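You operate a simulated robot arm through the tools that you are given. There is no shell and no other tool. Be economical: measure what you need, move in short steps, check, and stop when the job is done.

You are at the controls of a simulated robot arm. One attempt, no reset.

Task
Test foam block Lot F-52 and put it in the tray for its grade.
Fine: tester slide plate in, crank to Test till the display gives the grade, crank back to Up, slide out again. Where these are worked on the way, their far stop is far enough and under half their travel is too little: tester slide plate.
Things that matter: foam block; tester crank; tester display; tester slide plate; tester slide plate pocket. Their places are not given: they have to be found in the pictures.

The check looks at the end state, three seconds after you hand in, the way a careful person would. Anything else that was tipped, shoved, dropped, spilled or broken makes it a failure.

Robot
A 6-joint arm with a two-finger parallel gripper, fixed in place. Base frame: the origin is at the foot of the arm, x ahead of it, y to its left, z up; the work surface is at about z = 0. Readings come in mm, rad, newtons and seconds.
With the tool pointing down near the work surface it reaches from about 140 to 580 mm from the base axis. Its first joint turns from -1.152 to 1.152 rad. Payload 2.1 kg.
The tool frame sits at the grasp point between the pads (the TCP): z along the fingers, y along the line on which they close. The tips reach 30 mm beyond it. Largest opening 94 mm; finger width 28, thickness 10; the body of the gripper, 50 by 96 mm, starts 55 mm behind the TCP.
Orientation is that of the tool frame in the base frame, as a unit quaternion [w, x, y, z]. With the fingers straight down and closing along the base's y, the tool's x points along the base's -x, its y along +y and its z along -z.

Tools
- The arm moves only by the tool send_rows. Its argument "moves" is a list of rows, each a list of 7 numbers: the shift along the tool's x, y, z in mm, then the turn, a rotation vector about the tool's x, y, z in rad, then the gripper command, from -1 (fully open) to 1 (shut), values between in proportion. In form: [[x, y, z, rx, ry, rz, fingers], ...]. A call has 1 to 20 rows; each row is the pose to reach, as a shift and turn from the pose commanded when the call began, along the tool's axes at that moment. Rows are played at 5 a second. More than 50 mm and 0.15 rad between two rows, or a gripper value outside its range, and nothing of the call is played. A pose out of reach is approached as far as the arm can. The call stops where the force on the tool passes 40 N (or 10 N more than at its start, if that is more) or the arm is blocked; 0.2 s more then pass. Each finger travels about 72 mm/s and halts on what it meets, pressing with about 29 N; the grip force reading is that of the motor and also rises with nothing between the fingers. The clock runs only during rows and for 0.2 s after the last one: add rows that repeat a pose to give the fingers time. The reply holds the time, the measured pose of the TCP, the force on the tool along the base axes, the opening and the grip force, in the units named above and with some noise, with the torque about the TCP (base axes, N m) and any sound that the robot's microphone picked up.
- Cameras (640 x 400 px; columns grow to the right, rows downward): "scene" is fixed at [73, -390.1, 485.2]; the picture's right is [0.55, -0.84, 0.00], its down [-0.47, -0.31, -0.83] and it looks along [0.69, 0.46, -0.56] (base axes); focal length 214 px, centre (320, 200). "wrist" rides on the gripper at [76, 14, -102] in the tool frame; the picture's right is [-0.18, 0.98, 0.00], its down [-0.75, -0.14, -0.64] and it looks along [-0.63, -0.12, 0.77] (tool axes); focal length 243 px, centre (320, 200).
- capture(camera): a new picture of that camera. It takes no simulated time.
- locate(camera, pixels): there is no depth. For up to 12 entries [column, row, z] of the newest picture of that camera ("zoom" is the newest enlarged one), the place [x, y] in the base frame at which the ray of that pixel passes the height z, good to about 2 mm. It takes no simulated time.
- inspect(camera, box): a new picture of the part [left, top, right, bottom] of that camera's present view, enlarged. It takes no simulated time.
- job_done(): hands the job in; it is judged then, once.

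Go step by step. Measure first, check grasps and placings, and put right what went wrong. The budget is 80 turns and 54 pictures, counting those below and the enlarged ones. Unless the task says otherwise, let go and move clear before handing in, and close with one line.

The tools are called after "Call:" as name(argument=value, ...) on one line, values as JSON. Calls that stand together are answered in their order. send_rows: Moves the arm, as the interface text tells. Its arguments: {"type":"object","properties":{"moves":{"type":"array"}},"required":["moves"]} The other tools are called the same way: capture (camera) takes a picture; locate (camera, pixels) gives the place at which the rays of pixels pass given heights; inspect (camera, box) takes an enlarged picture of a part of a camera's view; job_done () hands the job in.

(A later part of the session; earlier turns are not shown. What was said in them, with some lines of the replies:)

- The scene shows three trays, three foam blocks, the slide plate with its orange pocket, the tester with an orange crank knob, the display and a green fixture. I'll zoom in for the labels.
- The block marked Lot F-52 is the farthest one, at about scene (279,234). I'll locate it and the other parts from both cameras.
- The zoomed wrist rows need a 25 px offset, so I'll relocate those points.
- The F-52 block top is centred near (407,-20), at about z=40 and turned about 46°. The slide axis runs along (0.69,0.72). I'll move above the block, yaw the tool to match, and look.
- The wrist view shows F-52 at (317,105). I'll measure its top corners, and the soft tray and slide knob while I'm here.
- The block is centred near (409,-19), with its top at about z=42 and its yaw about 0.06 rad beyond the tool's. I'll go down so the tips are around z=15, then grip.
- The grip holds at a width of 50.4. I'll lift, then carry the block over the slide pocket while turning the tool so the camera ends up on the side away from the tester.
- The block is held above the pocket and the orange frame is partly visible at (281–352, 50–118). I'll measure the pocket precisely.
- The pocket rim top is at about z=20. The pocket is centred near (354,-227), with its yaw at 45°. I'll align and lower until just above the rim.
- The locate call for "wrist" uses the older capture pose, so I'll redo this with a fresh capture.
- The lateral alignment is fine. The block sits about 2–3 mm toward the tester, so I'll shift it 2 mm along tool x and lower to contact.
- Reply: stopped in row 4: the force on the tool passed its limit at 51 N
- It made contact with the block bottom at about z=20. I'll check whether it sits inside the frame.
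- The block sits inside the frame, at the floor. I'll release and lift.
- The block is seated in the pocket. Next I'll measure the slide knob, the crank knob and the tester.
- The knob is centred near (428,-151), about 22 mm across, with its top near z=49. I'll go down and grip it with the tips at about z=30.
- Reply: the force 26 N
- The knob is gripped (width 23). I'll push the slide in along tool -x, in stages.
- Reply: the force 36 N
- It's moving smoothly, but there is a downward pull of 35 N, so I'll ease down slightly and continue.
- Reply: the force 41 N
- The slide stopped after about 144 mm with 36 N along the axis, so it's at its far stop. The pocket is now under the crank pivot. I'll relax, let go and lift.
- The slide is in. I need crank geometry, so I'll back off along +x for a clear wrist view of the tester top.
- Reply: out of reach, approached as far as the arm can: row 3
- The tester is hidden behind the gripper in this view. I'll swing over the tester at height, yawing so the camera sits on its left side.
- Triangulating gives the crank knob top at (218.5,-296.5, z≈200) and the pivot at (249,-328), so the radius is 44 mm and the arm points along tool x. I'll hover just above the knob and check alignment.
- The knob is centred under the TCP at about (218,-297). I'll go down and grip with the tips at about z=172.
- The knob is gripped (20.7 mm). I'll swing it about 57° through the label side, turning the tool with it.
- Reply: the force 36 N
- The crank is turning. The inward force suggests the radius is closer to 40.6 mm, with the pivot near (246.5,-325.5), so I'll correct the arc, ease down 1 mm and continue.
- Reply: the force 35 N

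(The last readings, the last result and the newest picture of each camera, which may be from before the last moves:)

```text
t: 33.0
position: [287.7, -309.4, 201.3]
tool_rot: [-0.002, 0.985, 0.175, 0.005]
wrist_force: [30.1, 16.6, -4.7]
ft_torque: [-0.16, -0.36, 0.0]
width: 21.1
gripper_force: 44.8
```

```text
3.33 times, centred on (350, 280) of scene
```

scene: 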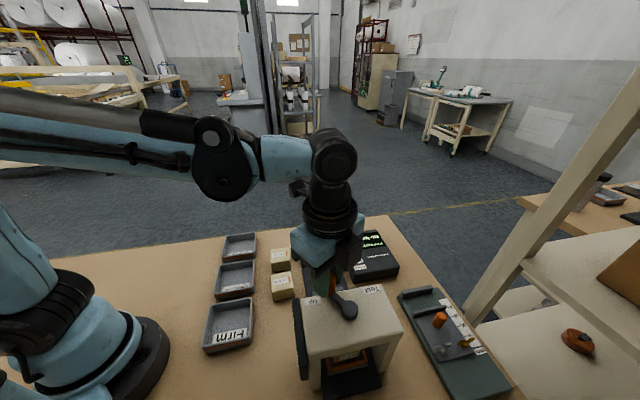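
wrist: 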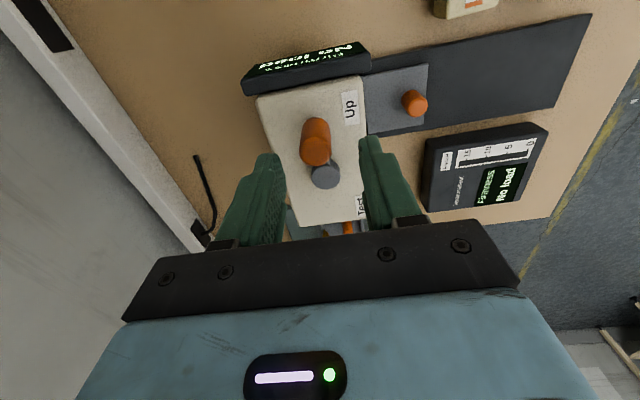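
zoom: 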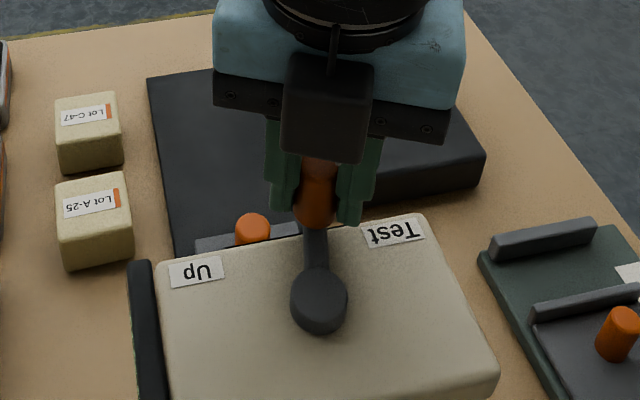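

The three points fit a circle with its pivot at (248.5,-326.8) and a radius of 42.9. The crank has swept about 111°, so I'll continue toward Test with the corrected arc.

Call:
send_rows(moves=[[3.6, 6.2, 0, 0, 0, 0.1, 0.7], [2.9, 10.4, 0, 0, 0, 0.2, 0.7], [1.9, 14.6, 0, 0, 0, 0.3, 0.7], [0.4, 18.6, 0, 0, 0, 0.4, 0.7], [-1.45, 22.5, 0, 0, 0, 0.5, 0.7]])

Call:
capture(camera="scene")

Call:
capture(camera="wrist")

```text
t: 34.2
position: [292.7, -331.4, 200.7]
tool_rot: [-0.001, 0.997, -0.075, 0.002]
wrist_force: [29.9, -0.2, -18.8]
ft_torque: [-0.11, -0.21, -0.04]
width: 21.2
gripper_force: 44.9
```

```text
16 pictures are left
```

scene: 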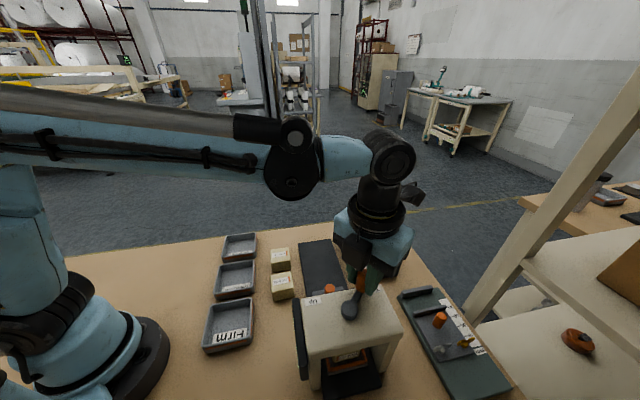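

```text
15 pictures are left
```

wrist: 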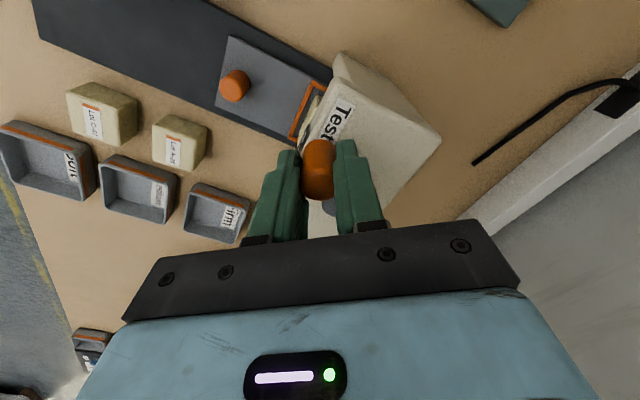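

There's still an outward pull, so the radius is about 44. The crank points about -5°, and I'll continue to the Test end.

Call:
send_rows(moves=[[2.3, 5.0, 0.7, 0, 0, 0.07, 0.7], [1.6, 9.4, 0.7, 0, 0, 0.14, 0.7], [0.5, 13.7, 0.7, 0, 0, 0.2, 0.7], [-1.0, 17.9, 0.7, 0, 0, 0.2, 0.7], [-2.9, 21.8, 0.7, 0, 0, 0.2, 0.7], [-5.2, 25.6, 0.7, 0, 0, 0.2, 0.7], [-7.9, 29.1, 0.7, 0, 0, 0.2, 0.7]])

Call:
inspect(camera="scene", box=[270, 220, 430, 340])

```text
t: 35.8
position: [279.7, -361.7, 201.2]
tool_rot: [0.001, 0.985, -0.174, 0.001]
wrist_force: [15.6, -15.5, 30.1]
ft_torque: [-0.01, -0.51, -0.07]
width: 21.2
gripper_force: 44.9
```

```text
3.33 times, centred on (350, 280) of scene
```

zoom: 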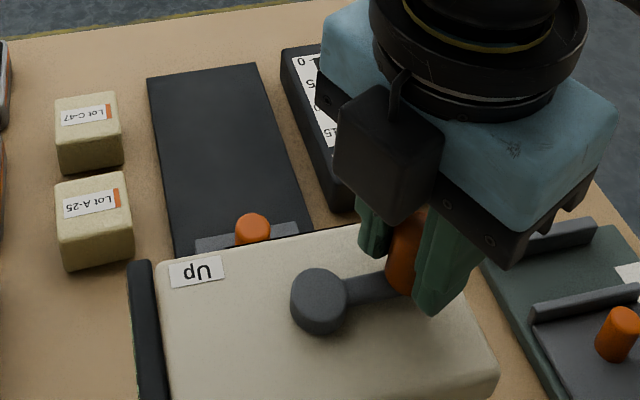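

The crank now points straight at the Test side, at about -48°. I'll relieve the vertical load and nudge further to feel for the end stop.

Call:
send_rows(moves=[[0, 0, -0.8, 0, 0, 0, 0.7], [-1.0, 1.75, -0.8, 0, 0, 0, 0.7], [-2.2, 3.4, -0.8, 0, 0, 0, 0.7], [-2.2, 3.4, -0.8, 0, 0, 0, 0.7]])

Call:
capture(camera="wrist")

```text
t: 36.8
position: [276.8, -363.3, 201.9]
tool_rot: [0.002, 0.985, -0.175, 0.001]
wrist_force: [20.0, -22.9, -5.9]
ft_torque: [0.32, 0.38, -0.03]
width: 21.0
gripper_force: 44.9
```

```text
13 pictures are left
```

wrist: 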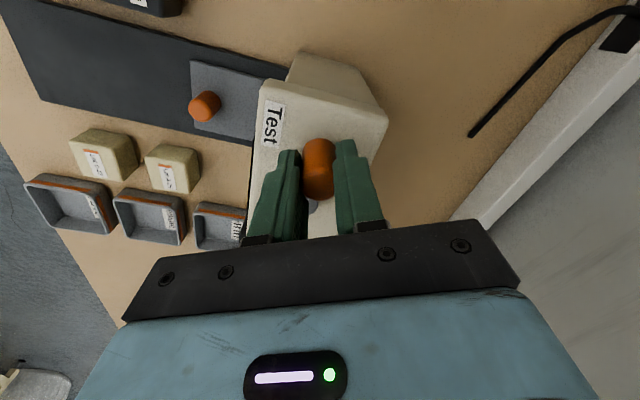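

There's no tangential resistance at -53°. I'll let go, lift, and read the display.

Call:
send_rows(moves=[[0.5, 0, -0.8, 0, 0, 0, 0.3], [0.5, 0, -0.8, 0, 0, 0, 0.0], [0.5, 0, -0.8, 0, 0, 0, 0.0], [0.5, 0, -40, 0, 0, 0, 0.0], [0.5, 0, -85, 0, 0, 0, 0.0], [0.5, 0, -130, 0, 0, 0, 0.0], [0.5, 0, -150, 0, 0, 0, 0.0]])

Call:
inspect(camera="scene", box=[270, 220, 430, 340])

```text
t: 38.4
position: [275.7, -361.4, 353.1]
tool_rot: [0.001, 0.985, -0.174, -0.001]
wrist_force: [-0.3, 1.2, 0.9]
ft_torque: [0.01, 0.0, -0.02]
width: 47.3
gripper_force: 0.0
```

```text
3.33 times, centred on (350, 280) of scene
```

zoom: 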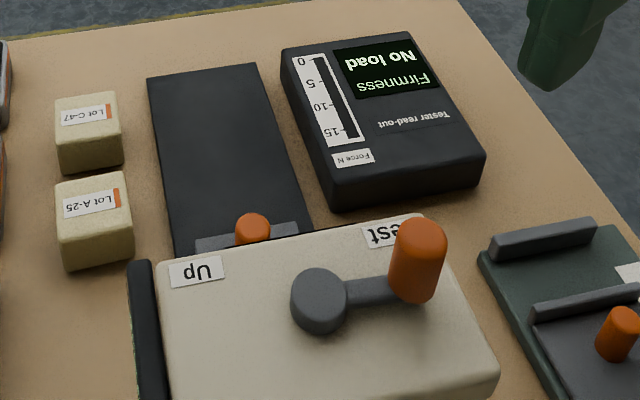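

The display still says "No load". I'll look into the tester throat to see where the press foot is.

Call:
inspect(camera="scene", box=[290, 320, 410, 400])

Call:
locate(camera="zoom", pixels=[[186, 210, 62], [330, 180, 62], [190, 235, 20], [335, 200, 20]])

```text
5.00 times, centred on (350, 360) of scene
```

zoom: 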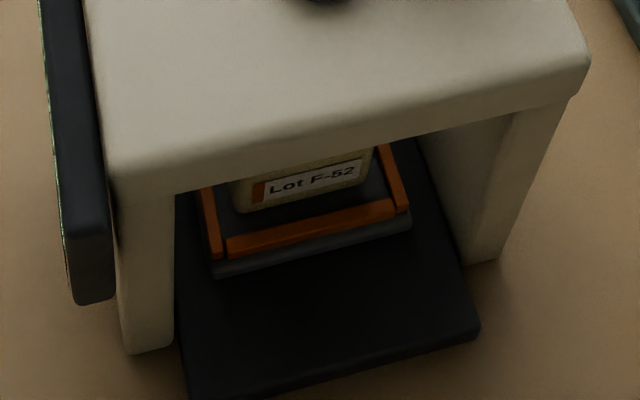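

```text
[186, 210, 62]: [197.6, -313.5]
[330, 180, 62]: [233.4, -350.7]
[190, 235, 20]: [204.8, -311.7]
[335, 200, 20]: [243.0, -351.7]
```

Call:
locate(camera="zoom", pixels=[[228, 255, 20], [393, 213, 20], [228, 238, 24], [393, 200, 24], [238, 212, 20], [362, 183, 20], [190, 395, 10], [478, 328, 10]])

Call:
capture(camera="wrist")

```text
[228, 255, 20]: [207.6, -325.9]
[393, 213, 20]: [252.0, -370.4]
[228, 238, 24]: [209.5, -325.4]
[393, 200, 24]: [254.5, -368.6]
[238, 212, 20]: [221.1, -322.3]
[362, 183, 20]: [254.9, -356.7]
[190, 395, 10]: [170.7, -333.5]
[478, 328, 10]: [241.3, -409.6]
```

```text
10 pictures are left
```

wrist: 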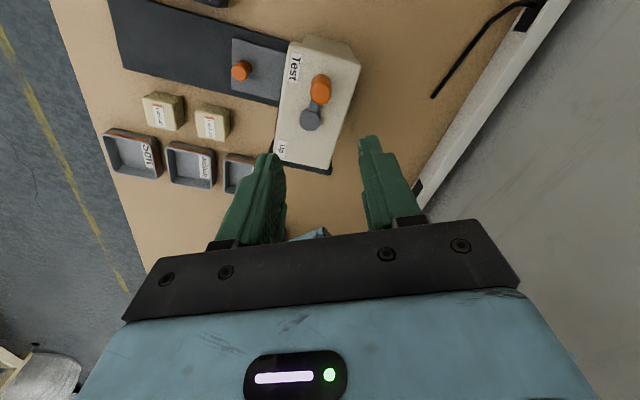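

The pocket seems about 8 mm short of the pivot axis, so I'll check the slide knob's actual position.

Call:
locate(camera="wrist", pixels=[[240, 72, 49], [240, 72, 45], [320, 86, 200], [311, 119, 170], [277, 98, 23]])

Call:
locate(camera="scene", pixels=[[329.5, 287, 48], [329.5, 287, 45]])

```text
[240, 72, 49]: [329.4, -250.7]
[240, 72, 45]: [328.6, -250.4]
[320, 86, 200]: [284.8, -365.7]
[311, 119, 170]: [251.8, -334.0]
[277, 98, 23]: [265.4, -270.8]
```

```text
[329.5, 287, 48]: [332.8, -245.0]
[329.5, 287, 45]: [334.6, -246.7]
```

The slide knob is near its stop position, within measuring error. The crank has simply not met resistance yet, so I'll turn the wrist to gain room and regrip it to turn further.

Call:
send_rows(moves=[[0, 0, 0, 0, 0, -0.148, 0], [0, 0, 0, 0, 0, -0.296, 0], [0, 0, 0, 0, 0, -0.444, 0], [0, 0, 0, 0, 0, -0.592, 0], [0, 0, 0, 0, 0, -0.74, 0], [0, 0, 0, 0, 0, -0.888, 0], [0, 0, 0, 0, 0, -1.036, 0], [0, 0, 0, 0, 0, -1.184, 0], [0, 0, 0, 0, 0, -1.332, 0], [0, 0, 0, 0, 0, -1.48, 0], [0, 0, 0, 0, 0, -1.628, 0], [0, 0, 0, 0, 0, -1.776, 0], [0, 0, 0, 0, 0, -1.924, 0], [0, 0, 0, 0, 0, -2.072, 0], [0, 0, 0, 0, 0, -2.22, 0], [0, 0, 0, 0, 0, -2.368, 0], [0, 0, 0, 0, 0, -2.516, 0], [0, 0, 0, 0, 0, -2.664, 0], [0, 0, 0, 0, 0, -2.812, 0], [0, 0, 0, 0, 0, -2.96, 0]])

Call:
send_rows(moves=[[0, 0, 50, 0, 0, 0, 0], [0, 0, 90, 0, 0, 0, 0]])

Call:
capture(camera="wrist")

```text
t: 42.6
position: [276.9, -363.3, 351.1]
tool_rot: [-0.001, 0.262, 0.965, 0.0]
wrist_force: [0.4, -0.2, 0.3]
ft_torque: [-0.04, -0.03, -0.01]
width: 46.9
gripper_force: 0.0
```

```text
t: 43.2
position: [277.2, -362.3, 260.2]
tool_rot: [-0.001, 0.262, 0.965, 0.0]
wrist_force: [-0.1, 0.7, -1.3]
ft_torque: [0.0, -0.02, 0.01]
width: 47.2
gripper_force: 0.0
```

```text
9 pictures are left
```

wrist: 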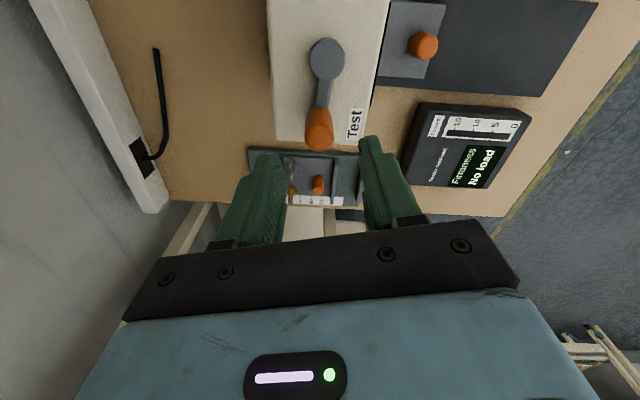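

Call:
locate(camera="wrist", pixels=[[319, 138, 200], [326, 56, 170], [423, 46, 49], [423, 46, 40], [378, 80, 20]])

```text
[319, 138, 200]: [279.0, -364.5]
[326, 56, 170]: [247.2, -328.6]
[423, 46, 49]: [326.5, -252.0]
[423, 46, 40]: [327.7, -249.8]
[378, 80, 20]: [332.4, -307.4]
```

The knob is at (279,-364.5), about -51°, and the slide knob agrees with its far stop. I'll regrip the crank and continue clockwise about 17°.

Call:
send_rows(moves=[[-2.7, -1, 30, 0, 0, 0, 0], [-2.7, -1, 57, 0, 0, 0, 0], [-2.7, -1, 57, 0, 0, 0, 0.4], [-2.7, -1, 57, 0, 0, 0, 0.7], [-2.7, -1, 57, 0, 0, 0, 0.7], [-1.3, -4, 57, 0, 0, 0.075, 0.7], [0.12, -7, 57, 0, 0, 0.15, 0.7], [1.9, -9.8, 57, 0, 0, 0.225, 0.7], [3.8, -12.5, 57, 0, 0, 0.3, 0.7], [3.8, -12.5, 57, 0, 0, 0.3, 0.7]])

```text
t: 45.4
position: [267.2, -373.2, 204.1]
tool_rot: [0.002, 0.406, 0.914, -0.002]
wrist_force: [9.8, -23.8, -25.2]
ft_torque: [-0.25, -0.27, 0.04]
width: 21.4
gripper_force: 44.9
```

No tangential resistance yet. I'll check the display in the wrist view.

Call:
capture(camera="wrist")

```text
8 pictures are left
```

wrist: 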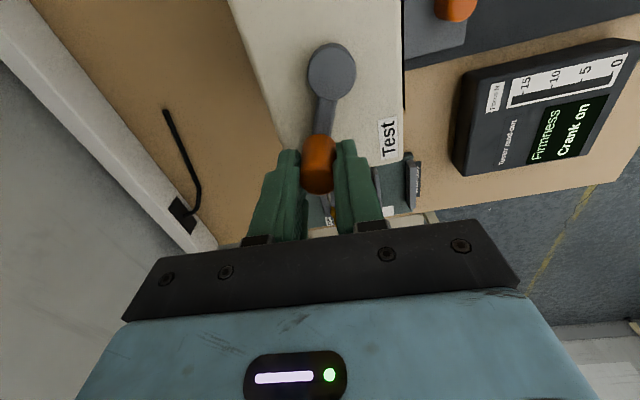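

The display now reads "Crank on", so the crank must go further. I'll continue another 35° or so.

Call:
send_rows(moves=[[0.4, -4.1, 0.7, 0, 0, 0.087, 0.7], [2.06, -7.7, 0.7, 0, 0, 0.175, 0.7], [4.03, -11.2, 0.7, 0, 0, 0.262, 0.7], [6.34, -14.5, 0.7, 0, 0, 0.349, 0.7], [8.87, -17.6, 0.7, 0, 0, 0.436, 0.7], [11.7, -20.4, 0.7, 0, 0, 0.524, 0.7], [14.75, -23, 0.7, 0, 0, 0.611, 0.7]])

```text
t: 47.0
position: [239.8, -376.5, 204.7]
tool_rot: [-0.001, 0.661, 0.751, 0.0]
wrist_force: [-0.6, -3.9, 22.4]
ft_torque: [-0.86, -0.21, -0.02]
width: 21.2
gripper_force: 44.3
```

Call:
capture(camera="wrist")

```text
7 pictures are left
```

wrist: 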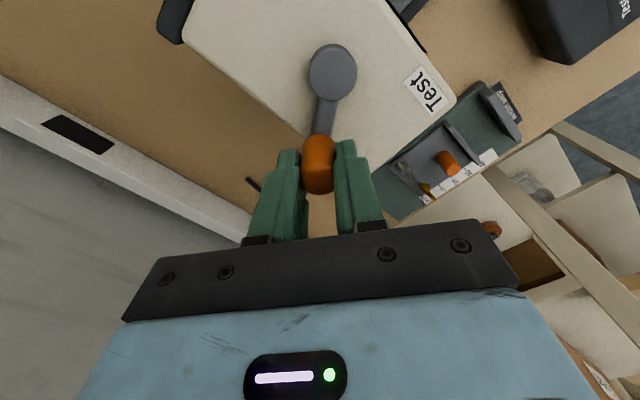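

Call:
inspect(camera="scene", box=[240, 180, 440, 380])

```text
2.00 times, centred on (340, 280) of scene
```

zoom: 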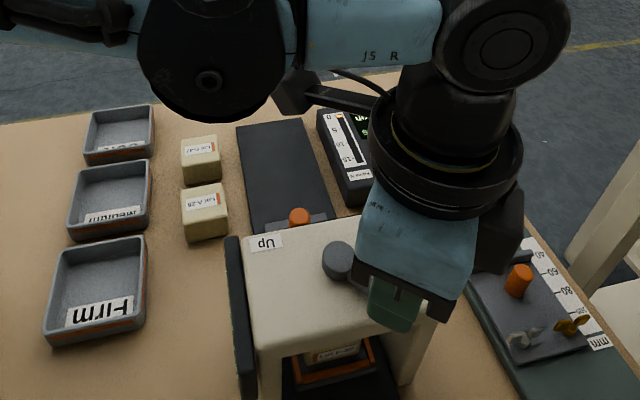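

The gauge bar has only just started to rise, so I'll keep cranking another 36°.

Call:
send_rows(moves=[[1.67, -4.52, -0.5, 0, 0, 0.105, 0.7], [3.8, -8.84, -0.5, 0, 0, 0.209, 0.7], [6.38, -12.9, -0.5, 0, 0, 0.314, 0.7], [9.36, -16.65, -0.5, 0, 0, 0.419, 0.7], [12.7, -20.1, -0.5, 0, 0, 0.524, 0.7], [16.4, -23.2, -0.5, 0, 0, 0.628, 0.7]])

```text
t: 48.4
position: [213.9, -362.6, 204.9]
tool_rot: [-0.002, 0.86, 0.51, 0.0]
wrist_force: [2.7, 0.8, 2.0]
ft_torque: [0.56, -0.23, 0.01]
width: 21.2
gripper_force: 45.3
```

Call:
inspect(camera="scene", box=[280, 210, 440, 310])

```text
4.00 times, centred on (360, 260) of scene
```

zoom: 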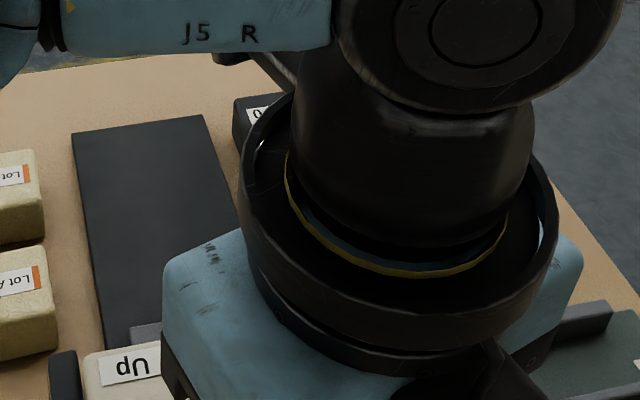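

The view is blocked. I'll crank another 18° and check forces.

Call:
send_rows(moves=[[1.67, -4.52, 0, 0, 0, 0.105, 0.7], [3.8, -8.84, 0, 0, 0, 0.209, 0.7], [6.38, -12.9, 0, 0, 0, 0.314, 0.7]])

```text
t: 49.2
position: [206.9, -351.3, 204.6]
tool_rot: [0.0, 0.929, 0.369, 0.002]
wrist_force: [12.6, 4.9, 8.5]
ft_torque: [-0.05, -0.08, -0.02]
width: 21.2
gripper_force: 45.2
```

There's still only light force. I'll continue another 36°, expecting the Test stop.

Call:
send_rows(moves=[[1.67, -4.52, 0, 0, 0, 0.105, 0.7], [3.8, -8.84, 0, 0, 0, 0.209, 0.7], [6.38, -12.9, 0, 0, 0, 0.314, 0.7], [9.36, -16.65, 0, 0, 0, 0.419, 0.7], [12.7, -20.1, 0, 0, 0, 0.524, 0.7], [16.4, -23.2, 0, 0, 0, 0.628, 0.7]])

```text
t: 50.6
position: [203.7, -322.2, 205.4]
tool_rot: [0.0, 0.998, 0.063, 0.001]
wrist_force: [24.6, -5.0, -24.9]
ft_torque: [-0.09, -0.46, 0.02]
width: 21.2
gripper_force: 45.2
```

No stop after about 320°, so the crank looks like a multi-turn screw. I'll loosen the fingers, rewind the wrist in place to the yaw that sees the display, and look.

Call:
send_rows(moves=[[-1, 0, 0.5, 0, 0, 0, 0.2], [-1, 0, -1, 0, 0, 0, 0.1], [-1, 0, -1, 0, 0, -0.147, 0.1], [-1, 0, -1, 0, 0, -0.294, 0.1], [-1, 0, -1, 0, 0, -0.441, 0.1], [-1, 0, -1, 0, 0, -0.588, 0.1], [-1, 0, -1, 0, 0, -0.735, 0.1], [-1, 0, -1, 0, 0, -0.882, 0.1], [-1, 0, -1, 0, 0, -1.029, 0.1], [-1, 0, -1, 0, 0, -1.176, 0.1], [-1, 0, -1, 0, 0, -1.323, 0.1], [-1, 0, -1, 0, 0, -1.47, 0.1], [-1, 0, -1, 0, 0, -1.617, 0.1], [-1, 0, -1, 0, 0, -1.764, 0.1], [-1, 0, -1, 0, 0, -1.911, 0.1], [-1, 0, -1, 0, 0, -2.058, 0.1], [-1, 0, -1, 0, 0, -2.2, 0.1]])

Call:
capture(camera="wrist")

```text
t: 54.2
position: [201.7, -324.1, 205.2]
tool_rot: [-0.001, 0.394, 0.919, 0.0]
wrist_force: [-0.4, 0.4, 0.3]
ft_torque: [0.01, 0.01, 0.03]
width: 42.3
gripper_force: 0.0
```

```text
4 pictures are left
```

wrist: 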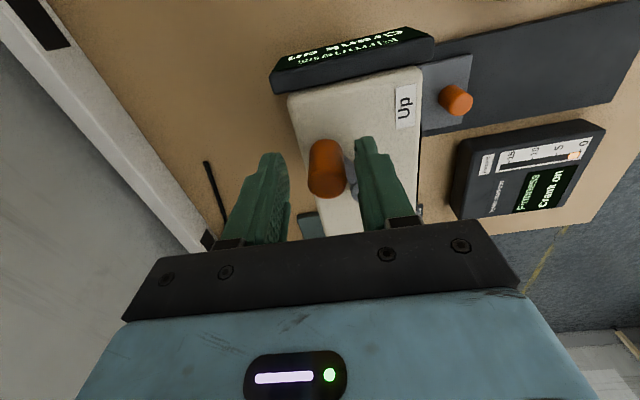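

The display reads "Crank on" and its bar is just starting to rise at about 1–2 N. I'll regrip here and keep turning at fixed yaw, with the tool following the circle.

Call:
send_rows(moves=[[0.3, 2.6, 0, 0, 0, 0, 0.1], [0.3, 2.6, 0.5, 0, 0, 0, 0.6], [0.3, 2.6, 0.5, 0, 0, 0, 0.6], [4.4, 9.4, 0.5, 0, 0, 0, 0.6], [7.3, 16.9, 0.5, 0, 0, 0, 0.6], [8.85, 24.8, 0.5, 0, 0, 0, 0.6], [9.0, 32.8, 0.5, 0, 0, 0, 0.6], [7.7, 40.7, 0.5, 0, 0, 0, 0.6], [5.1, 48.3, 0.5, 0, 0, 0, 0.6], [1.2, 55.3, 0.5, 0, 0, 0, 0.6], [-3.8, 61.6, 0.5, 0, 0, 0, 0.6], [-9.9, 66.8, 0.5, 0, 0, 0, 0.6], [-16.7, 70.9, 0.5, 0, 0, 0, 0.6], [-24.2, 73.8, 0.5, 0, 0, 0, 0.6], [-32.1, 75.35, 0.5, 0, 0, 0, 0.6], [-40.1, 75.5, 0.5, 0, 0, 0, 0.6], [-48, 74.2, 0.5, 0, 0, 0, 0.6]])

```text
t: 57.8
position: [285.8, -308.0, 204.1]
tool_rot: [-0.002, 0.396, 0.918, -0.001]
wrist_force: [-21.8, -10.8, 22.5]
ft_torque: [-0.67, -0.55, -0.06]
width: 20.8
gripper_force: 45.2
```

Turning is fine (now about 460° swept), with only moderate radial load. I'll continue with a refined centre.

Call:
send_rows(moves=[[-7.2, -2.7, -0.7, 0, 0, 0, 0.6], [-14.1, -6.3, -0.7, 0, 0, 0, 0.6], [-20.3, -10.9, -0.7, 0, 0, 0, 0.6], [-25.6, -16.6, -0.7, 0, 0, 0, 0.6], [-29.8, -23.1, -0.7, 0, 0, 0, 0.6], [-32.8, -30.25, -0.7, 0, 0, 0, 0.6], [-34.6, -37.8, -0.7, 0, 0, 0, 0.6], [-35, -45.55, -0.7, 0, 0, 0, 0.6], [-34, -53.25, -0.7, 0, 0, 0, 0.6], [-31.8, -60.7, -0.7, 0, 0, 0, 0.6], [-28.2, -67.6, -0.7, 0, 0, 0, 0.6], [-23.6, -73.8, -0.7, 0, 0, 0, 0.6], [-17.9, -79.1, -0.7, 0, 0, 0, 0.6], [-11.4, -83.3, -0.7, 0, 0, 0, 0.6]])

```text
t: 58.6
position: [291.5, -329.5, 205.6]
tool_rot: [-0.007, 0.397, 0.918, -0.003]
wrist_force: [-3.2, 0.1, -2.9]
ft_torque: [0.18, -0.48, 0.0]
width: 20.7
gripper_force: 45.1
stopped in row 4: the force on the tool passed its limit at 44 N (the readings are from after the stop); the commanded pose is now the measured one
```

It stopped at about θ=2° on force, which may be the end stop. I'll read the display.

Call:
inspect(camera="wrist", box=[400, 60, 640, 240])

```text
2.22 times, centred on (520, 150) of wrist
```

zoom: 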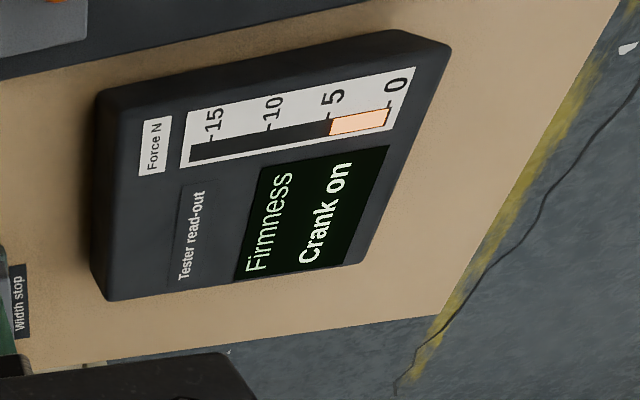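

It reads 5 N and still "Crank on", so that stop was just arc mismatch. I'll continue in smaller steps.

Call:
send_rows(moves=[[-3.8, -3.0, 0.3, 0, 0, 0, 0.6], [-6.7, -6.5, 0.3, 0, 0, 0, 0.6], [-9.2, -10.4, 0.3, 0, 0, 0, 0.6], [-11.2, -14.4, 0.3, 0, 0, 0, 0.6], [-13.3, -18.5, 0.3, 0, 0, 0, 0.6], [-14.5, -22.95, 0.3, 0, 0, 0, 0.6], [-15.3, -27.5, 0.3, 0, 0, 0, 0.6], [-15.8, -32.1, 0.3, 0, 0, 0, 0.6]])

```text
t: 60.4
position: [278.3, -360.5, 205.0]
tool_rot: [-0.008, 0.395, 0.919, 0.0]
wrist_force: [-12.0, 23.8, 1.3]
ft_torque: [0.24, -0.24, -0.01]
width: 20.8
gripper_force: 45.0
```

Progress continues (about 540°). I'll follow the measured radius and go on another quarter turn.

Call:
send_rows(moves=[[2.0, -4.4, 0, 0, 0, 0, 0.6], [3.1, -10.3, 0, 0, 0, 0, 0.6], [4.9, -15.9, 0, 0, 0, 0, 0.6], [7.1, -21.5, 0, 0, 0, 0, 0.6], [10.4, -26.5, 0, 0, 0, 0, 0.6], [14.2, -31.2, 0, 0, 0, 0, 0.6], [18.5, -35.6, 0, 0, 0, 0, 0.6], [23.5, -39.2, 0, 0, 0, 0, 0.6], [28.9, -42.3, 0, 0, 0, 0, 0.6], [34.8, -44.5, 0, 0, 0, 0, 0.6], [41.1, -45.9, 0, 0, 0, 0, 0.6]])

```text
t: 60.9
position: [277.7, -359.7, 204.9]
tool_rot: [-0.004, 0.391, 0.92, 0.005]
wrist_force: [6.8, 4.4, -1.2]
ft_torque: [-0.26, 0.26, -0.01]
width: 20.9
gripper_force: 44.9
stopped in row 2: the force on the tool passed its limit at 46 N (the readings are from after the stop); the commanded pose is now the measured one
```

It was blocked hard at exactly the Test direction (θ≈-45°, 1.5 turns), so that's the end stop. I'll read the display.

Call:
inspect(camera="wrist", box=[400, 0, 640, 200])

```text
2.00 times, centred on (520, 100) of wrist
```

zoom: 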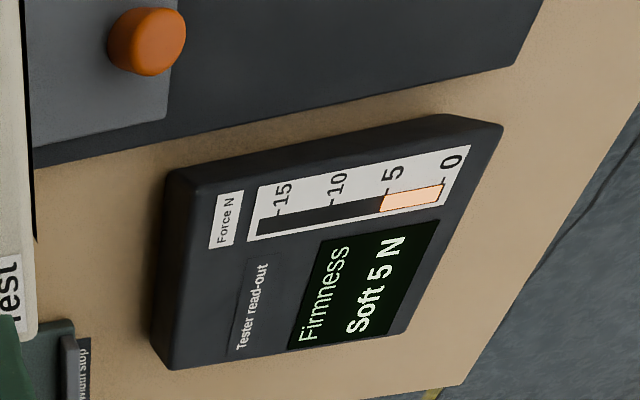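

The display reads "Soft 5 N", so the grade is Soft. I'll regrip the crank centred and turn it back counter-clockwise 1.5 turns to Up, starting with the first 150°.

Call:
send_rows(moves=[[0, 0, 0, 0, 0, 0, 0.1], [-2, 0, 0, 0, 0, 0, 0.1], [-4.3, 0, 0, 0, 0, 0, 0.1], [-4.3, 0, 0, 0, 0, 0, 0.6], [-4.3, 0, 0, 0, 0, 0, 0.6], [-3.3, 8.1, 0, 0, 0, 0, 0.6], [-1.0, 15.6, 0, 0, 0, 0, 0.6], [2.6, 22.7, 0, 0, 0, 0, 0.6], [7.3, 28.9, 0, 0, 0, 0, 0.6], [13.1, 34.3, 0, 0, 0, 0, 0.6], [19.7, 38.6, 0, 0, 0, 0, 0.6], [26.9, 41.7, 0, 0, 0, 0, 0.6], [34.6, 43.5, 0, 0, 0, 0, 0.6], [42.5, 43.9, 0, 0, 0, 0, 0.6], [50.3, 42.9, 0, 0, 0, 0, 0.6], [57.8, 40.6, 0, 0, 0, 0, 0.6], [64.9, 37, 0, 0, 0, 0, 0.6], [71.1, 32.3, 0, 0, 0, 0, 0.6], [76.5, 26.5, 0, 0, 0, 0, 0.6], [80.8, 19.9, 0, 0, 0, 0, 0.6]])

```text
t: 65.1
position: [234.9, -289.6, 204.8]
tool_rot: [-0.003, 0.392, 0.92, 0.004]
wrist_force: [6.8, -18.5, -29.0]
ft_torque: [-0.2, 0.32, 0.04]
width: 20.7
gripper_force: 45.4
```

Reversing well. I'll continue another 190° counter-clockwise.

Call:
send_rows(moves=[[2.4, -7.5, 0.7, 0, 0, 0, 0.6], [4.2, -15, 0.7, 0, 0, 0, 0.6], [4.6, -22.8, 0.7, 0, 0, 0, 0.6], [3.6, -30.5, 0.7, 0, 0, 0, 0.6], [1.4, -37.9, 0.7, 0, 0, 0, 0.6], [-2.2, -44.8, 0.7, 0, 0, 0, 0.6], [-6.8, -51, 0.7, 0, 0, 0, 0.6], [-12.5, -56.3, 0.7, 0, 0, 0, 0.6], [-18.8, -60.9, 0.7, 0, 0, 0, 0.6], [-26, -64, 0.7, 0, 0, 0, 0.6], [-33.6, -65.8, 0.7, 0, 0, 0, 0.6], [-41.5, -66.7, 0.7, 0, 0, 0, 0.6], [-49.4, -65.7, 0.7, 0, 0, 0, 0.6], [-56.9, -63.4, 0.7, 0, 0, 0, 0.6], [-64, -59.8, 0.7, 0, 0, 0, 0.6], [-70.3, -55, 0.7, 0, 0, 0, 0.6], [-75.8, -49.2, 0.7, 0, 0, 0, 0.6], [-80.1, -42.6, 0.7, 0, 0, 0, 0.6], [-83.2, -35.3, 0.7, 0, 0, 0, 0.6]])

```text
t: 67.3
position: [206.7, -346.6, 204.2]
tool_rot: [-0.003, 0.391, 0.92, 0.009]
wrist_force: [2.7, 0.8, 4.7]
ft_torque: [-0.55, 0.53, -0.03]
width: 20.8
gripper_force: 45.0
stopped in row 10: the force on the tool passed its limit at 46 N (the readings are from after the stop); the commanded pose is now the measured one
```

It stopped partway on force, at about 245° back, because of pad alignment. I'll continue in smaller steps, now turning the tool with the crank.

Call:
send_rows(moves=[[-3.8, -2.3, 0, 0, 0, -0.1, 0.6], [-8.4, -3.5, 0, 0, 0, -0.2, 0.6], [-13.1, -4.25, 0, 0, 0, -0.3, 0.6], [-17.9, -4.5, 0, 0, 0, -0.4, 0.6], [-22.7, -4.7, 0, 0, 0, -0.5, 0.6], [-27.5, -4, 0, 0, 0, -0.6, 0.6], [-32.1, -2.7, 0, 0, 0, -0.7, 0.6], [-36.6, -1, 0, 0, 0, -0.8, 0.6], [-40.9, 1.2, 0, 0, 0, -0.9, 0.6], [-44.9, 3.8, 0, 0, 0, -1.0, 0.6], [-48.7, 6.8, 0, 0, 0, -1.1, 0.6], [-52.1, 10.2, 0, 0, 0, -1.2, 0.6]])

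```text
t: 69.8
position: [246.7, -375.9, 204.6]
tool_rot: [0.003, -0.159, 0.987, 0.014]
wrist_force: [-0.1, 5.8, -0.1]
ft_torque: [-1.1, 0.06, 0.01]
width: 21.0
gripper_force: 45.3
stopped in row 12: the force on the tool passed its limit at 41 N (the readings are from after the stop); the commanded pose is now the measured one
```

The crank is about 312° back. I'll open, remove the small tilt, rewind the wrist to a tangential grip, and regrip.

Call:
send_rows(moves=[[0, 0, 0, 0, 0, 0, 0.1], [0, 0, 0, 0, 0, 0, 0.1], [0, 0, 0, 0.027, 0.01, 0, 0.1], [0, 0, 0, 0.027, 0.01, 0, 0.1]])

Call:
send_rows(moves=[[0, 0, 0, 0, 0, 0.148, 0.1], [0, 0, 0, 0, 0, 0.296, 0.1], [0, 0, 0, 0, 0, 0.444, 0.1], [0, 0, 0, 0, 0, 0.592, 0.1], [0, 0, 0, 0, 0, 0.74, 0.1], [0, 0, 0, 0, 0, 0.888, 0.1], [0, 0, 0, 0, 0, 1.036, 0.1], [0, 0, 0, 0, 0, 1.184, 0.1], [0, 0, 0, 0, 0, 1.332, 0.1], [0, 0, 0, 0, 0, 1.48, 0.1], [0, 0, 0, 0, 0, 1.628, 0.1], [0, 0, 0, 0, 0, 1.776, 0.1], [0, 0, 0, 0, 0, 1.92, 0.1], [0, 0, 0, 0, 0, 1.92, 0.6], [0, 0, 0, 0, 0, 1.92, 0.6]])

```text
t: 70.8
position: [246.9, -376.0, 204.4]
tool_rot: [0.001, -0.159, 0.987, -0.001]
wrist_force: [-0.7, -0.2, -0.4]
ft_torque: [0.02, 0.0, 0.03]
width: 42.4
gripper_force: 0.1
```

```text
t: 74.0
position: [247.5, -374.5, 204.2]
tool_rot: [0.001, 0.719, 0.695, -0.001]
wrist_force: [0.3, -0.8, 1.3]
ft_torque: [-0.03, 0.03, -0.02]
width: 21.0
gripper_force: 45.8
```

Clean grip with no load. I'll turn counter-clockwise about 115°, co-rotating.

Call:
send_rows(moves=[[0.22, 4.37, 0, 0, 0, -0.1, 0.6], [0.87, 8.7, 0, 0, 0, -0.2, 0.6], [1.96, 12.94, 0, 0, 0, -0.3, 0.6], [3.46, 17.06, 0, 0, 0, -0.4, 0.6], [5.36, 21.0, 0, 0, 0, -0.5, 0.6], [7.65, 24.73, 0, 0, 0, -0.6, 0.6], [10.3, 28.2, 0, 0, 0, -0.7, 0.6], [13.3, 31.4, 0, 0, 0, -0.8, 0.6], [16.6, 34.3, 0, 0, 0, -0.9, 0.6], [20.1, 36.9, 0, 0, 0, -1.0, 0.6], [23.9, 39.0, 0, 0, 0, -1.1, 0.6], [27.9, 40.8, 0, 0, 0, -1.2, 0.6], [32.1, 42.2, 0, 0, 0, -1.3, 0.6], [36.4, 43.2, 0, 0, 0, -1.4, 0.6], [40.7, 43.7, 0, 0, 0, -1.5, 0.6], [45.1, 43.8, 0, 0, 0, -1.6, 0.6], [49.4, 43.4, 0, 0, 0, -1.7, 0.6], [53.8, 42.7, 0, 0, 0, -1.8, 0.6], [58, 41.4, 0, 0, 0, -1.9, 0.6], [62, 39.8, 0, 0, 0, -2.0, 0.6]])

```text
t: 78.2
position: [289.1, -313.3, 204.1]
tool_rot: [0.003, -0.193, 0.981, 0.001]
wrist_force: [0.9, 0.8, 3.7]
ft_torque: [-0.13, 0.1, 0.0]
width: 21.0
gripper_force: 45.1
stopped in row 20: the force on the tool passed its limit at 41 N (the readings are from after the stop); the commanded pose is now the measured one
```

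About 427° is done, with 111° to go. I'll rewind the wrist again and regrip.

Call:
send_rows(moves=[[0, 0, 0, 0, 0, 0, 0.1], [0, 0, 0, 0, 0, 0, 0.1], [0, 0, 0, 0, 0, 0.149, 0.1], [0, 0, 0, 0, 0, 0.298, 0.1], [0, 0, 0, 0, 0, 0.447, 0.1], [0, 0, 0, 0, 0, 0.596, 0.1], [0, 0, 0, 0, 0, 0.745, 0.1], [0, 0, 0, 0, 0, 0.894, 0.1], [0, 0, 0, 0, 0, 1.043, 0.1], [0, 0, 0, 0, 0, 1.192, 0.1], [0, 0, 0, 0, 0, 1.341, 0.1], [0, 0, 0, 0, 0, 1.49, 0.1], [0, 0, 0, 0, 0, 1.639, 0.1], [0, 0, 0, 0, 0, 1.788, 0.1], [0, 0, 0, 0, 0, 1.937, 0.1], [0, 0, 0, 0, 0, 2.086, 0.1], [0, 0, 0, 0, 0, 2.235, 0.1], [0, 0, 0, 0, 0, 2.384, 0.1], [0, 0, 0, 0, 0, 2.533, 0.1], [0, 0, 0, 0, 0, 2.68, 0.1]])

Call:
send_rows(moves=[[0, 0, 0, 0, 0, 0.14, 0.1], [0, 0, 0, 0, 0, 0.28, 0.1], [0, 0, 0, 0, 0, 0.42, 0.1], [0, 0, 0, 0, 0, 0.42, 0.6], [0, 0, 0, 0, 0, 0.42, 0.6]])

```text
t: 82.4
position: [288.9, -314.9, 204.2]
tool_rot: [-0.001, 0.912, 0.411, 0.004]
wrist_force: [-0.8, -0.6, -0.3]
ft_torque: [-0.01, 0.0, 0.05]
width: 42.2
gripper_force: 0.1
```

```text
t: 83.6
position: [290.0, -314.1, 204.4]
tool_rot: [-0.002, 0.977, 0.213, 0.003]
wrist_force: [0.7, 0.3, 1.2]
ft_torque: [0.02, -0.05, -0.02]
width: 20.9
gripper_force: 45.1
```

Clean grip again. I'll make the last 113° to Up.

Call:
send_rows(moves=[[-0.22, -4.44, 0, 0, 0, -0.1, 0.6], [-0.89, -8.84, 0, 0, 0, -0.2, 0.6], [-1.99, -13.15, 0, 0, 0, -0.3, 0.6], [-3.5, -17.3, 0, 0, 0, -0.4, 0.6], [-5.4, -21.3, 0, 0, 0, -0.5, 0.6], [-7.8, -25.1, 0, 0, 0, -0.6, 0.6], [-10.5, -28.7, 0, 0, 0, -0.7, 0.6], [-13.5, -31.9, 0, 0, 0, -0.8, 0.6], [-16.8, -34.9, 0, 0, 0, -0.9, 0.6], [-20.5, -37.4, 0, 0, 0, -1.0, 0.6], [-24.3, -39.7, 0, 0, 0, -1.1, 0.6], [-28.4, -41.5, 0, 0, 0, -1.2, 0.6], [-32.6, -42.9, 0, 0, 0, -1.3, 0.6], [-36.9, -43.9, 0, 0, 0, -1.4, 0.6], [-41.4, -44.4, 0, 0, 0, -1.5, 0.6], [-45.8, -44.5, 0, 0, 0, -1.6, 0.6], [-50.2, -44.1, 0, 0, 0, -1.7, 0.6], [-54.6, -43.3, 0, 0, 0, -1.8, 0.6], [-58.9, -42.1, 0, 0, 0, -1.9, 0.6], [-63, -40.5, 0, 0, 0, -2.0, 0.6]])

```text
t: 86.3
position: [245.0, -287.4, 204.1]
tool_rot: [0.0, 0.686, 0.728, 0.004]
wrist_force: [0.0, -0.1, 4.0]
ft_torque: [-0.19, 0.24, 0.02]
width: 20.8
gripper_force: 44.5
stopped in row 13: the force on the tool passed its limit at 42 N (the readings are from after the stop); the commanded pose is now the measured one
```

Stopped at θ≈95° on radial mismatch. I'll continue the remaining 40° with a slightly tighter arc.

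Call:
send_rows(moves=[[-1.0, -4.3, 0, 0, 0, -0.1, 0.6], [-1.9, -8.5, 0, 0, 0, -0.2, 0.6], [-2.9, -12.7, 0, 0, 0, -0.3, 0.6], [-4.4, -16.7, 0, 0, 0, -0.4, 0.6], [-6.2, -20.6, 0, 0, 0, -0.5, 0.6], [-8.3, -24.3, 0, 0, 0, -0.6, 0.6], [-10.8, -27.7, 0, 0, 0, -0.7, 0.6], [-13.6, -30.8, 0, 0, 0, -0.8, 0.6]])

```text
t: 88.1
position: [216.4, -300.3, 204.5]
tool_rot: [0.001, 0.348, 0.937, 0.007]
wrist_force: [2.0, 25.2, 21.4]
ft_torque: [-0.09, 0.43, 0.01]
width: 20.9
gripper_force: 45.0
```

The crank is at θ≈136° and pressing tangentially against the Up stop. I'll let go, lift, then move over the slide knob with the wrist turned.

Call:
send_rows(moves=[[0, 1.5, 0.5, 0, 0, 0, 0.6], [0, 1.5, 0, 0, 0, 0, 0.1], [0, 1.5, 0, 0.014, -0.003, 0, 0.0], [0, 1.5, -40, 0.014, -0.003, 0, 0], [0, 1.5, -85, 0.014, -0.003, 0, 0], [0, 1.5, -130, 0.014, -0.003, 0, 0], [0, 1.5, -150, 0.014, -0.003, 0, 0]])

Call:
send_rows(moves=[[-4.4, 9, 0, 0, 0, 0.1375, 0], [-8.8, 18, 0, 0, 0, 0.275, 0], [-13.2, 27, 0, 0, 0, 0.4125, 0], [-17.5, 36, 0, 0, 0, 0.55, 0], [-22, 45, 0, 0, 0, 0.6875, 0], [-26.3, 54, 0, 0, 0, 0.825, 0], [-30.7, 63, 0, 0, 0, 0.9625, 0], [-35, 72, 0, 0, 0, 1.1, 0], [-39.5, 81, 0, 0, 0, 1.2375, 0], [-43.8, 90, 0, 0, 0, 1.375, 0], [-48.2, 99, 0, 0, 0, 1.5125, 0], [-52.6, 107, 0, 0, 0, 1.65, 0]])

```text
t: 89.7
position: [216.3, -303.0, 357.4]
tool_rot: [0.0, 0.35, 0.937, -0.003]
wrist_force: [0.2, 0.3, 0.0]
ft_torque: [0.01, -0.03, 0.0]
width: 47.0
gripper_force: 0.0
```

```text
t: 92.3
position: [326.2, -257.1, 353.6]
tool_rot: [0.003, 0.926, 0.378, -0.002]
wrist_force: [-0.2, 0.1, -0.4]
ft_torque: [0.01, -0.01, 0.01]
width: 46.9
gripper_force: 0.1
```

I'll descend on the slide knob and grip it.

Call:
send_rows(moves=[[3.2, -2.9, 45, 0, 0, 0, 0], [3.2, -2.9, 90, 0, 0, 0, 0], [3.2, -2.9, 135, 0, 0, 0, 0], [3.2, -2.9, 180, 0, 0, 0, 0], [3.2, -2.9, 225, 0, 0, 0, 0], [3.2, -2.9, 260, 0, 0, 0, 0], [3.2, -2.9, 280, 0, 0, 0, 0], [3.2, -2.9, 291, 0, 0, 0, 0], [3.2, -2.9, 291, 0, 0, 0, 0.4], [3.2, -2.9, 291, 0, 0, 0, 0.7], [3.2, -2.9, 291, 0, 0, 0, 0.7]])

```text
t: 94.7
position: [326.3, -251.3, 62.4]
tool_rot: [0.004, 0.925, 0.38, -0.002]
wrist_force: [7.3, -7.0, -15.9]
ft_torque: [-0.22, -0.22, -0.04]
width: 23.1
gripper_force: 44.9
```

Knob gripped (23 mm). I'll pull the slide out along the rail.

Call:
send_rows(moves=[[0, 0.8, 0.5, 0, 0, 0, 0.7], [8, 0.7, 0.5, 0, 0, 0, 0.7], [16, 0.6, 0.5, 0, 0, 0, 0.7], [24, 0.5, 0.5, 0, 0, 0, 0.7], [32, 0.4, 0.5, 0, 0, 0, 0.7], [40, 0.3, 0.5, 0, 0, 0, 0.7], [48, 0.2, 0.5, 0, 0, 0, 0.7], [56, 0.1, 0.5, 0, 0, 0, 0.7], [64, 0, 0.5, 0, 0, 0, 0.7], [72, 0, 0.5, 0, 0, 0, 0.7], [80, -0.1, 0.5, 0, 0, 0, 0.7], [88, -0.2, 0.5, 0, 0, 0, 0.7], [96, -0.3, 0.5, 0, 0, 0, 0.7], [104, -0.4, 0.5, 0, 0, 0, 0.7], [112, -0.5, 0.5, 0, 0, 0, 0.7], [120, -0.6, 0.5, 0, 0, 0, 0.7], [128, -0.7, 0.5, 0, 0, 0, 0.7], [134, -0.7, 0.5, 0, 0, 0, 0.7], [140, -0.8, 0.5, 0, 0, 0, 0.7], [146, -0.8, 0.5, 0, 0, 0, 0.7]])

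```text
t: 98.9
position: [426.2, -153.0, 61.3]
tool_rot: [0.006, 0.926, 0.377, -0.006]
wrist_force: [-8.7, -26.3, 22.7]
ft_torque: [-0.4, -0.18, -0.13]
width: 23.0
gripper_force: 45.1
```

The slide is at its out stop (140 mm travel, 25 N holding back). I'll let go, lift to a view covering the block and trays, and take a picture.

Call:
send_rows(moves=[[-4, 0, 0, 0, 0, 0, 0.7], [-4, 0, -0.5, 0, 0, 0, 0.2], [-4, 0, -0.5, 0.0, 0.0, 0, 0.0], [-4, 0, -0.5, 0.0, 0.0, 0, 0.0], [-4, 0, -40, 0, 0, 0, 0], [-4, 0, -85, 0, 0, 0, 0], [-4, 0, -130, 0, 0, 0, 0], [0, 0, -165, 0, 0, 0, 0]])

Call:
capture(camera="wrist")

```text
t: 100.7
position: [427.2, -147.9, 228.5]
tool_rot: [0.003, 0.925, 0.379, -0.003]
wrist_force: [0.0, -0.9, 0.5]
ft_torque: [0.01, -0.02, -0.01]
width: 47.2
gripper_force: 0.0
```

```text
1 pictures are left
```

wrist: 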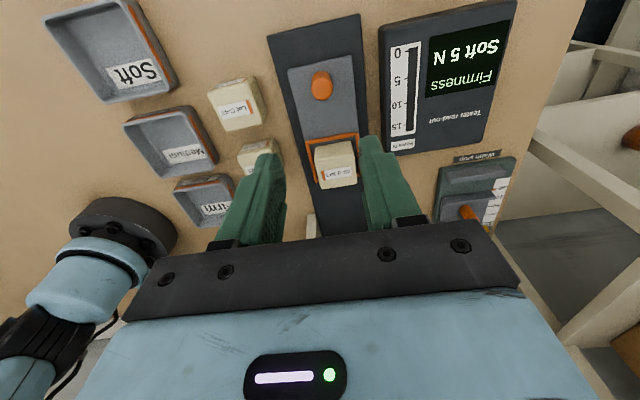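

The display still shows "Soft 5 N" and the slide is back out. I'll locate the block top and the Soft tray corners.

Call:
locate(camera="wrist", pixels=[[314, 157, 62], [353, 151, 62], [357, 183, 62], [322, 189, 62], [46, 20, 25], [131, 2, 25], [178, 84, 25], [107, 104, 25], [178, 84, 0], [107, 104, 0], [321, 85, 48], [122, 62, 5]])

```text
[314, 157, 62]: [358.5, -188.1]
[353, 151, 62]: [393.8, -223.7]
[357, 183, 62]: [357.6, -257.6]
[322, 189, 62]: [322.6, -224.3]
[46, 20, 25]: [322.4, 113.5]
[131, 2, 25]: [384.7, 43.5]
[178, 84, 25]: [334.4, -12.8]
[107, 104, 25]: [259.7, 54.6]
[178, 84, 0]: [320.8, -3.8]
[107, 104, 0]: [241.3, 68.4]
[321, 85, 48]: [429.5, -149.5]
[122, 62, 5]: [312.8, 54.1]
```

Call:
locate(camera="scene", pixels=[[225.5, 235, 25], [256.5, 232.5, 25], [256, 252, 25], [223, 255, 25], [225, 263, 0], [255, 259.5, 0], [225.5, 235, 30], [256.5, 232.5, 30], [256, 252, 30], [223, 255, 30]])

Call:
locate(camera="wrist", pixels=[[44, 17, 30], [131, 0, 30], [178, 79, 30], [106, 99, 30], [178, 84, 30], [107, 104, 30], [64, 15, 5], [122, 5, 5], [160, 80, 5], [114, 90, 5]])

```text
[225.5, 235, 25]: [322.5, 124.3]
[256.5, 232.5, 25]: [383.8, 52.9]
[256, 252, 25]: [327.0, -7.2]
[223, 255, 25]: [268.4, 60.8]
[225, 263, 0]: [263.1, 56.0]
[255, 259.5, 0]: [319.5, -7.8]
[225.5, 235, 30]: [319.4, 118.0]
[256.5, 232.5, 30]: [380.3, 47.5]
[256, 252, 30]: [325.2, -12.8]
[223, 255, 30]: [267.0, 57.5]
```

```text
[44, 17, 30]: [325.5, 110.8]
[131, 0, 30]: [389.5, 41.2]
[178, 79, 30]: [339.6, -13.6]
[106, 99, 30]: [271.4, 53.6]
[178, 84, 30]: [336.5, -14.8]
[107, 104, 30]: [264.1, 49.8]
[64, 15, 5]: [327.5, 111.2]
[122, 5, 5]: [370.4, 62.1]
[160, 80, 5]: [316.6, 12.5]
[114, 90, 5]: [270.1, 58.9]
```

The block is at about (357.5,-224) and the Soft tray centre is near (325,55). I'll go over the block, descend and grip its upper part.

Call:
send_rows(moves=[[-35, 2, 0, 0, 0, 0, -0.49], [-70, 4, 0, 0, 0, 0, -0.49], [-103.6, 5.3, 0, 0, 0, 0, -0.49], [-103.6, 5.3, 40, 0, 0, 0, -0.49], [-103.6, 5.3, 80, 0, 0, 0, -0.49], [-103.6, 5.3, 120, 0, 0, 0, -0.49], [-103.6, 5.3, 145, 0, 0, 0, -0.49], [-103.6, 5.3, 156.5, 0, 0, 0, -0.49], [-103.6, 5.3, 156.5, 0, 0, 0, 0.1], [-103.6, 5.3, 156.5, 0, 0, 0, 0.3], [-103.6, 5.3, 156.5, 0, 0, 0, 0.3]])

```text
t: 103.1
position: [357.8, -226.8, 71.5]
tool_rot: [0.003, 0.925, 0.38, -0.003]
wrist_force: [0.9, -0.1, 0.3]
ft_torque: [0.0, 0.04, 0.0]
width: 50.5
gripper_force: 28.9
```

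The block is gripped (50.5). I'll lift and carry it over to the Soft tray, rotating the wrist on the way.

Call:
send_rows(moves=[[0, 0, -30, 0, 0, 0, 0.3], [0, 0, -70, 0, 0, 0, 0.3], [0, 0, -110, 0, 0, 0, 0.3], [0, 0, -140, 0, 0, 0, 0.3], [14.7, -18.7, -140, 0, 0, -0.148, 0.3], [29.4, -37.4, -140, 0, 0, -0.296, 0.3], [44.1, -56.1, -140, 0, 0, -0.444, 0.3], [58.8, -74.8, -140, 0, 0, -0.592, 0.3], [73.5, -93.5, -140, 0, 0, -0.74, 0.3], [88.2, -112.2, -140, 0, 0, -0.888, 0.3], [102.9, -130.9, -140, 0, 0, -1.036, 0.3], [117.6, -149.6, -140, 0, 0, -1.184, 0.3], [132.3, -168.3, -140, 0, 0, -1.332, 0.3], [147, -187, -140, 0, 0, -1.48, 0.3], [161.7, -205.7, -140, 0, 0, -1.628, 0.3], [176.5, -224.6, -140, 0, 0, -1.776, 0.3]])

Call:
send_rows(moves=[[0, 0, 0, 0, 0, -0.146, 0.3], [0, 0, 0, 0, 0, -0.292, 0.3], [0, 0, 0, 0, 0, -0.438, 0.3], [0, 0, 0, 0, 0, -0.584, 0.3], [0, 0, 0, 0, 0, -0.73, 0.3], [0, 0, 0, 0, 0, -0.876, 0.3], [0, 0, 0, 0, 0, -1.022, 0.3], [0, 0, 0, 0, 0, -1.168, 0.3], [0, 0, 0, 0, 0, -1.314, 0.3], [0, 0, 0, 0, 0, -1.314, 0.3]])

```text
t: 106.5
position: [328.0, 59.3, 206.9]
tool_rot: [-0.001, 0.287, 0.958, -0.004]
wrist_force: [-0.1, 0.2, -0.6]
ft_torque: [-0.02, -0.01, 0.0]
width: 50.6
gripper_force: 29.1
```

```text
t: 108.7
position: [327.3, 58.7, 208.6]
tool_rot: [-0.002, -0.356, 0.934, -0.002]
wrist_force: [-0.6, -0.3, -1.1]
ft_torque: [0.01, -0.02, 0.02]
width: 50.3
gripper_force: 29.3
```

I'm over the Soft tray with the block held. I'll descend partway and use the last picture to verify alignment.

Call:
send_rows(moves=[[0, 0, 40, 0, 0, 0, 0.3], [0, 0, 80, 0, 0, 0, 0.3], [0, 0, 103, 0, 0, 0, 0.3], [0, 0, 103, 0, 0, 0, 0.3]])

Call:
capture(camera="wrist")

```text
t: 109.7
position: [327.5, 56.8, 102.8]
tool_rot: [-0.003, -0.355, 0.935, -0.003]
wrist_force: [0.6, 0.1, -0.7]
ft_torque: [-0.04, -0.04, 0.01]
width: 50.3
gripper_force: 29.2
```

```text
0 pictures are left
```

wrist: 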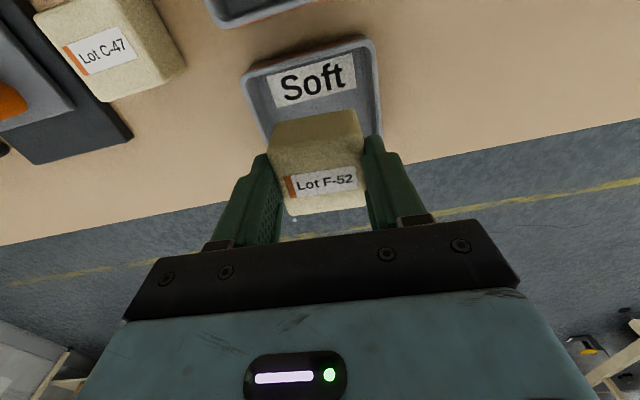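

Call:
locate(camera="wrist", pixels=[[244, 73, 25], [372, 39, 25], [250, 80, 25], [368, 46, 25], [276, 124, 51], [355, 110, 51], [270, 155, 92], [364, 148, 92], [262, 135, 25], [381, 130, 25], [256, 87, 5], [362, 60, 5]])

```text
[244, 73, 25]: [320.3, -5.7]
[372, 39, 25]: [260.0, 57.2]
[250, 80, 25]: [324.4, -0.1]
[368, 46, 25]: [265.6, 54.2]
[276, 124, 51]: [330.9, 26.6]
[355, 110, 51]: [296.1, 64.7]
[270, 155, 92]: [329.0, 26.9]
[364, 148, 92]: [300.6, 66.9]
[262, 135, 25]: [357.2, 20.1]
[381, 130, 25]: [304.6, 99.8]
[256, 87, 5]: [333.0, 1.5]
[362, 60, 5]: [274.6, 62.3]
```

The picture shows the block a bit far from the tray's back wall. From the averaged estimates I'll shift it 9 mm toward the base side (+x tool), then lower to contact.

Call:
send_rows(moves=[[5, 0.5, 0, 0, 0, 0, 0.3], [9, 0.5, 0, 0, 0, 0, 0.3], [9, 0.5, 15, 0, 0, 0, 0.3], [9, 0.5, 28, 0, 0, 0, 0.3], [9, 0.5, 36, 0, 0, 0, 0.3], [9, 0.5, 41, 0, 0, 0, 0.3], [9, 0.5, 44, 0, 0, 0, 0.3], [9, 0.5, 46.5, 0, 0, 0, 0.3], [9, 0.5, 48.5, 0, 0, 0, 0.3], [9, 0.5, 50, 0, 0, 0, 0.3]])

```text
t: 111.9
position: [320.2, 51.2, 56.1]
tool_rot: [-0.002, -0.355, 0.935, -0.003]
wrist_force: [-0.4, 0.3, 0.6]
ft_torque: [-0.01, -0.01, -0.03]
width: 50.5
gripper_force: 28.7
5 turns are left
```

The TCP is at 56 with no contact force, so the block bottom is about 4 mm above the table and inside the tray. I'll lower the last bit, open slightly and lift clear.

Call:
send_rows(moves=[[0, 0, 1.5, 0, 0, 0, 0.3], [0, 0, 1.5, 0, 0, 0, -0.15], [0, 0, 1.5, 0, 0, 0, -0.25], [0, 0, 1.5, 0, 0, 0, -0.25], [0, 0, -20, 0, 0, 0, -0.25], [0, 0, -60, 0, 0, 0, -0.25], [0, 0, -105, 0, 0, 0, -0.25], [0, 0, -150, 0, 0, 0, -0.25], [0, 0, -180, 0, 0, 0, -0.25]])

```text
t: 113.9
position: [319.3, 53.1, 237.0]
tool_rot: [-0.003, -0.355, 0.935, -0.003]
wrist_force: [-0.7, 0.3, -0.1]
ft_torque: [-0.04, -0.02, -0.01]
width: 58.8
gripper_force: 0.1
4 turns are left
```

The gripper is open at 58.8 mm and clear at z=237, with no load on it. I'm handing in.

Call:
job_done()

```text
The job is handed in.
```

I tested Lot F-52, which read "Soft 5 N", and put it in the Soft tray. The crank is back at Up and the slide is out again. I had no pictures left to check the block in the tray after letting go, so that placing rests on the arm's height and force readings.
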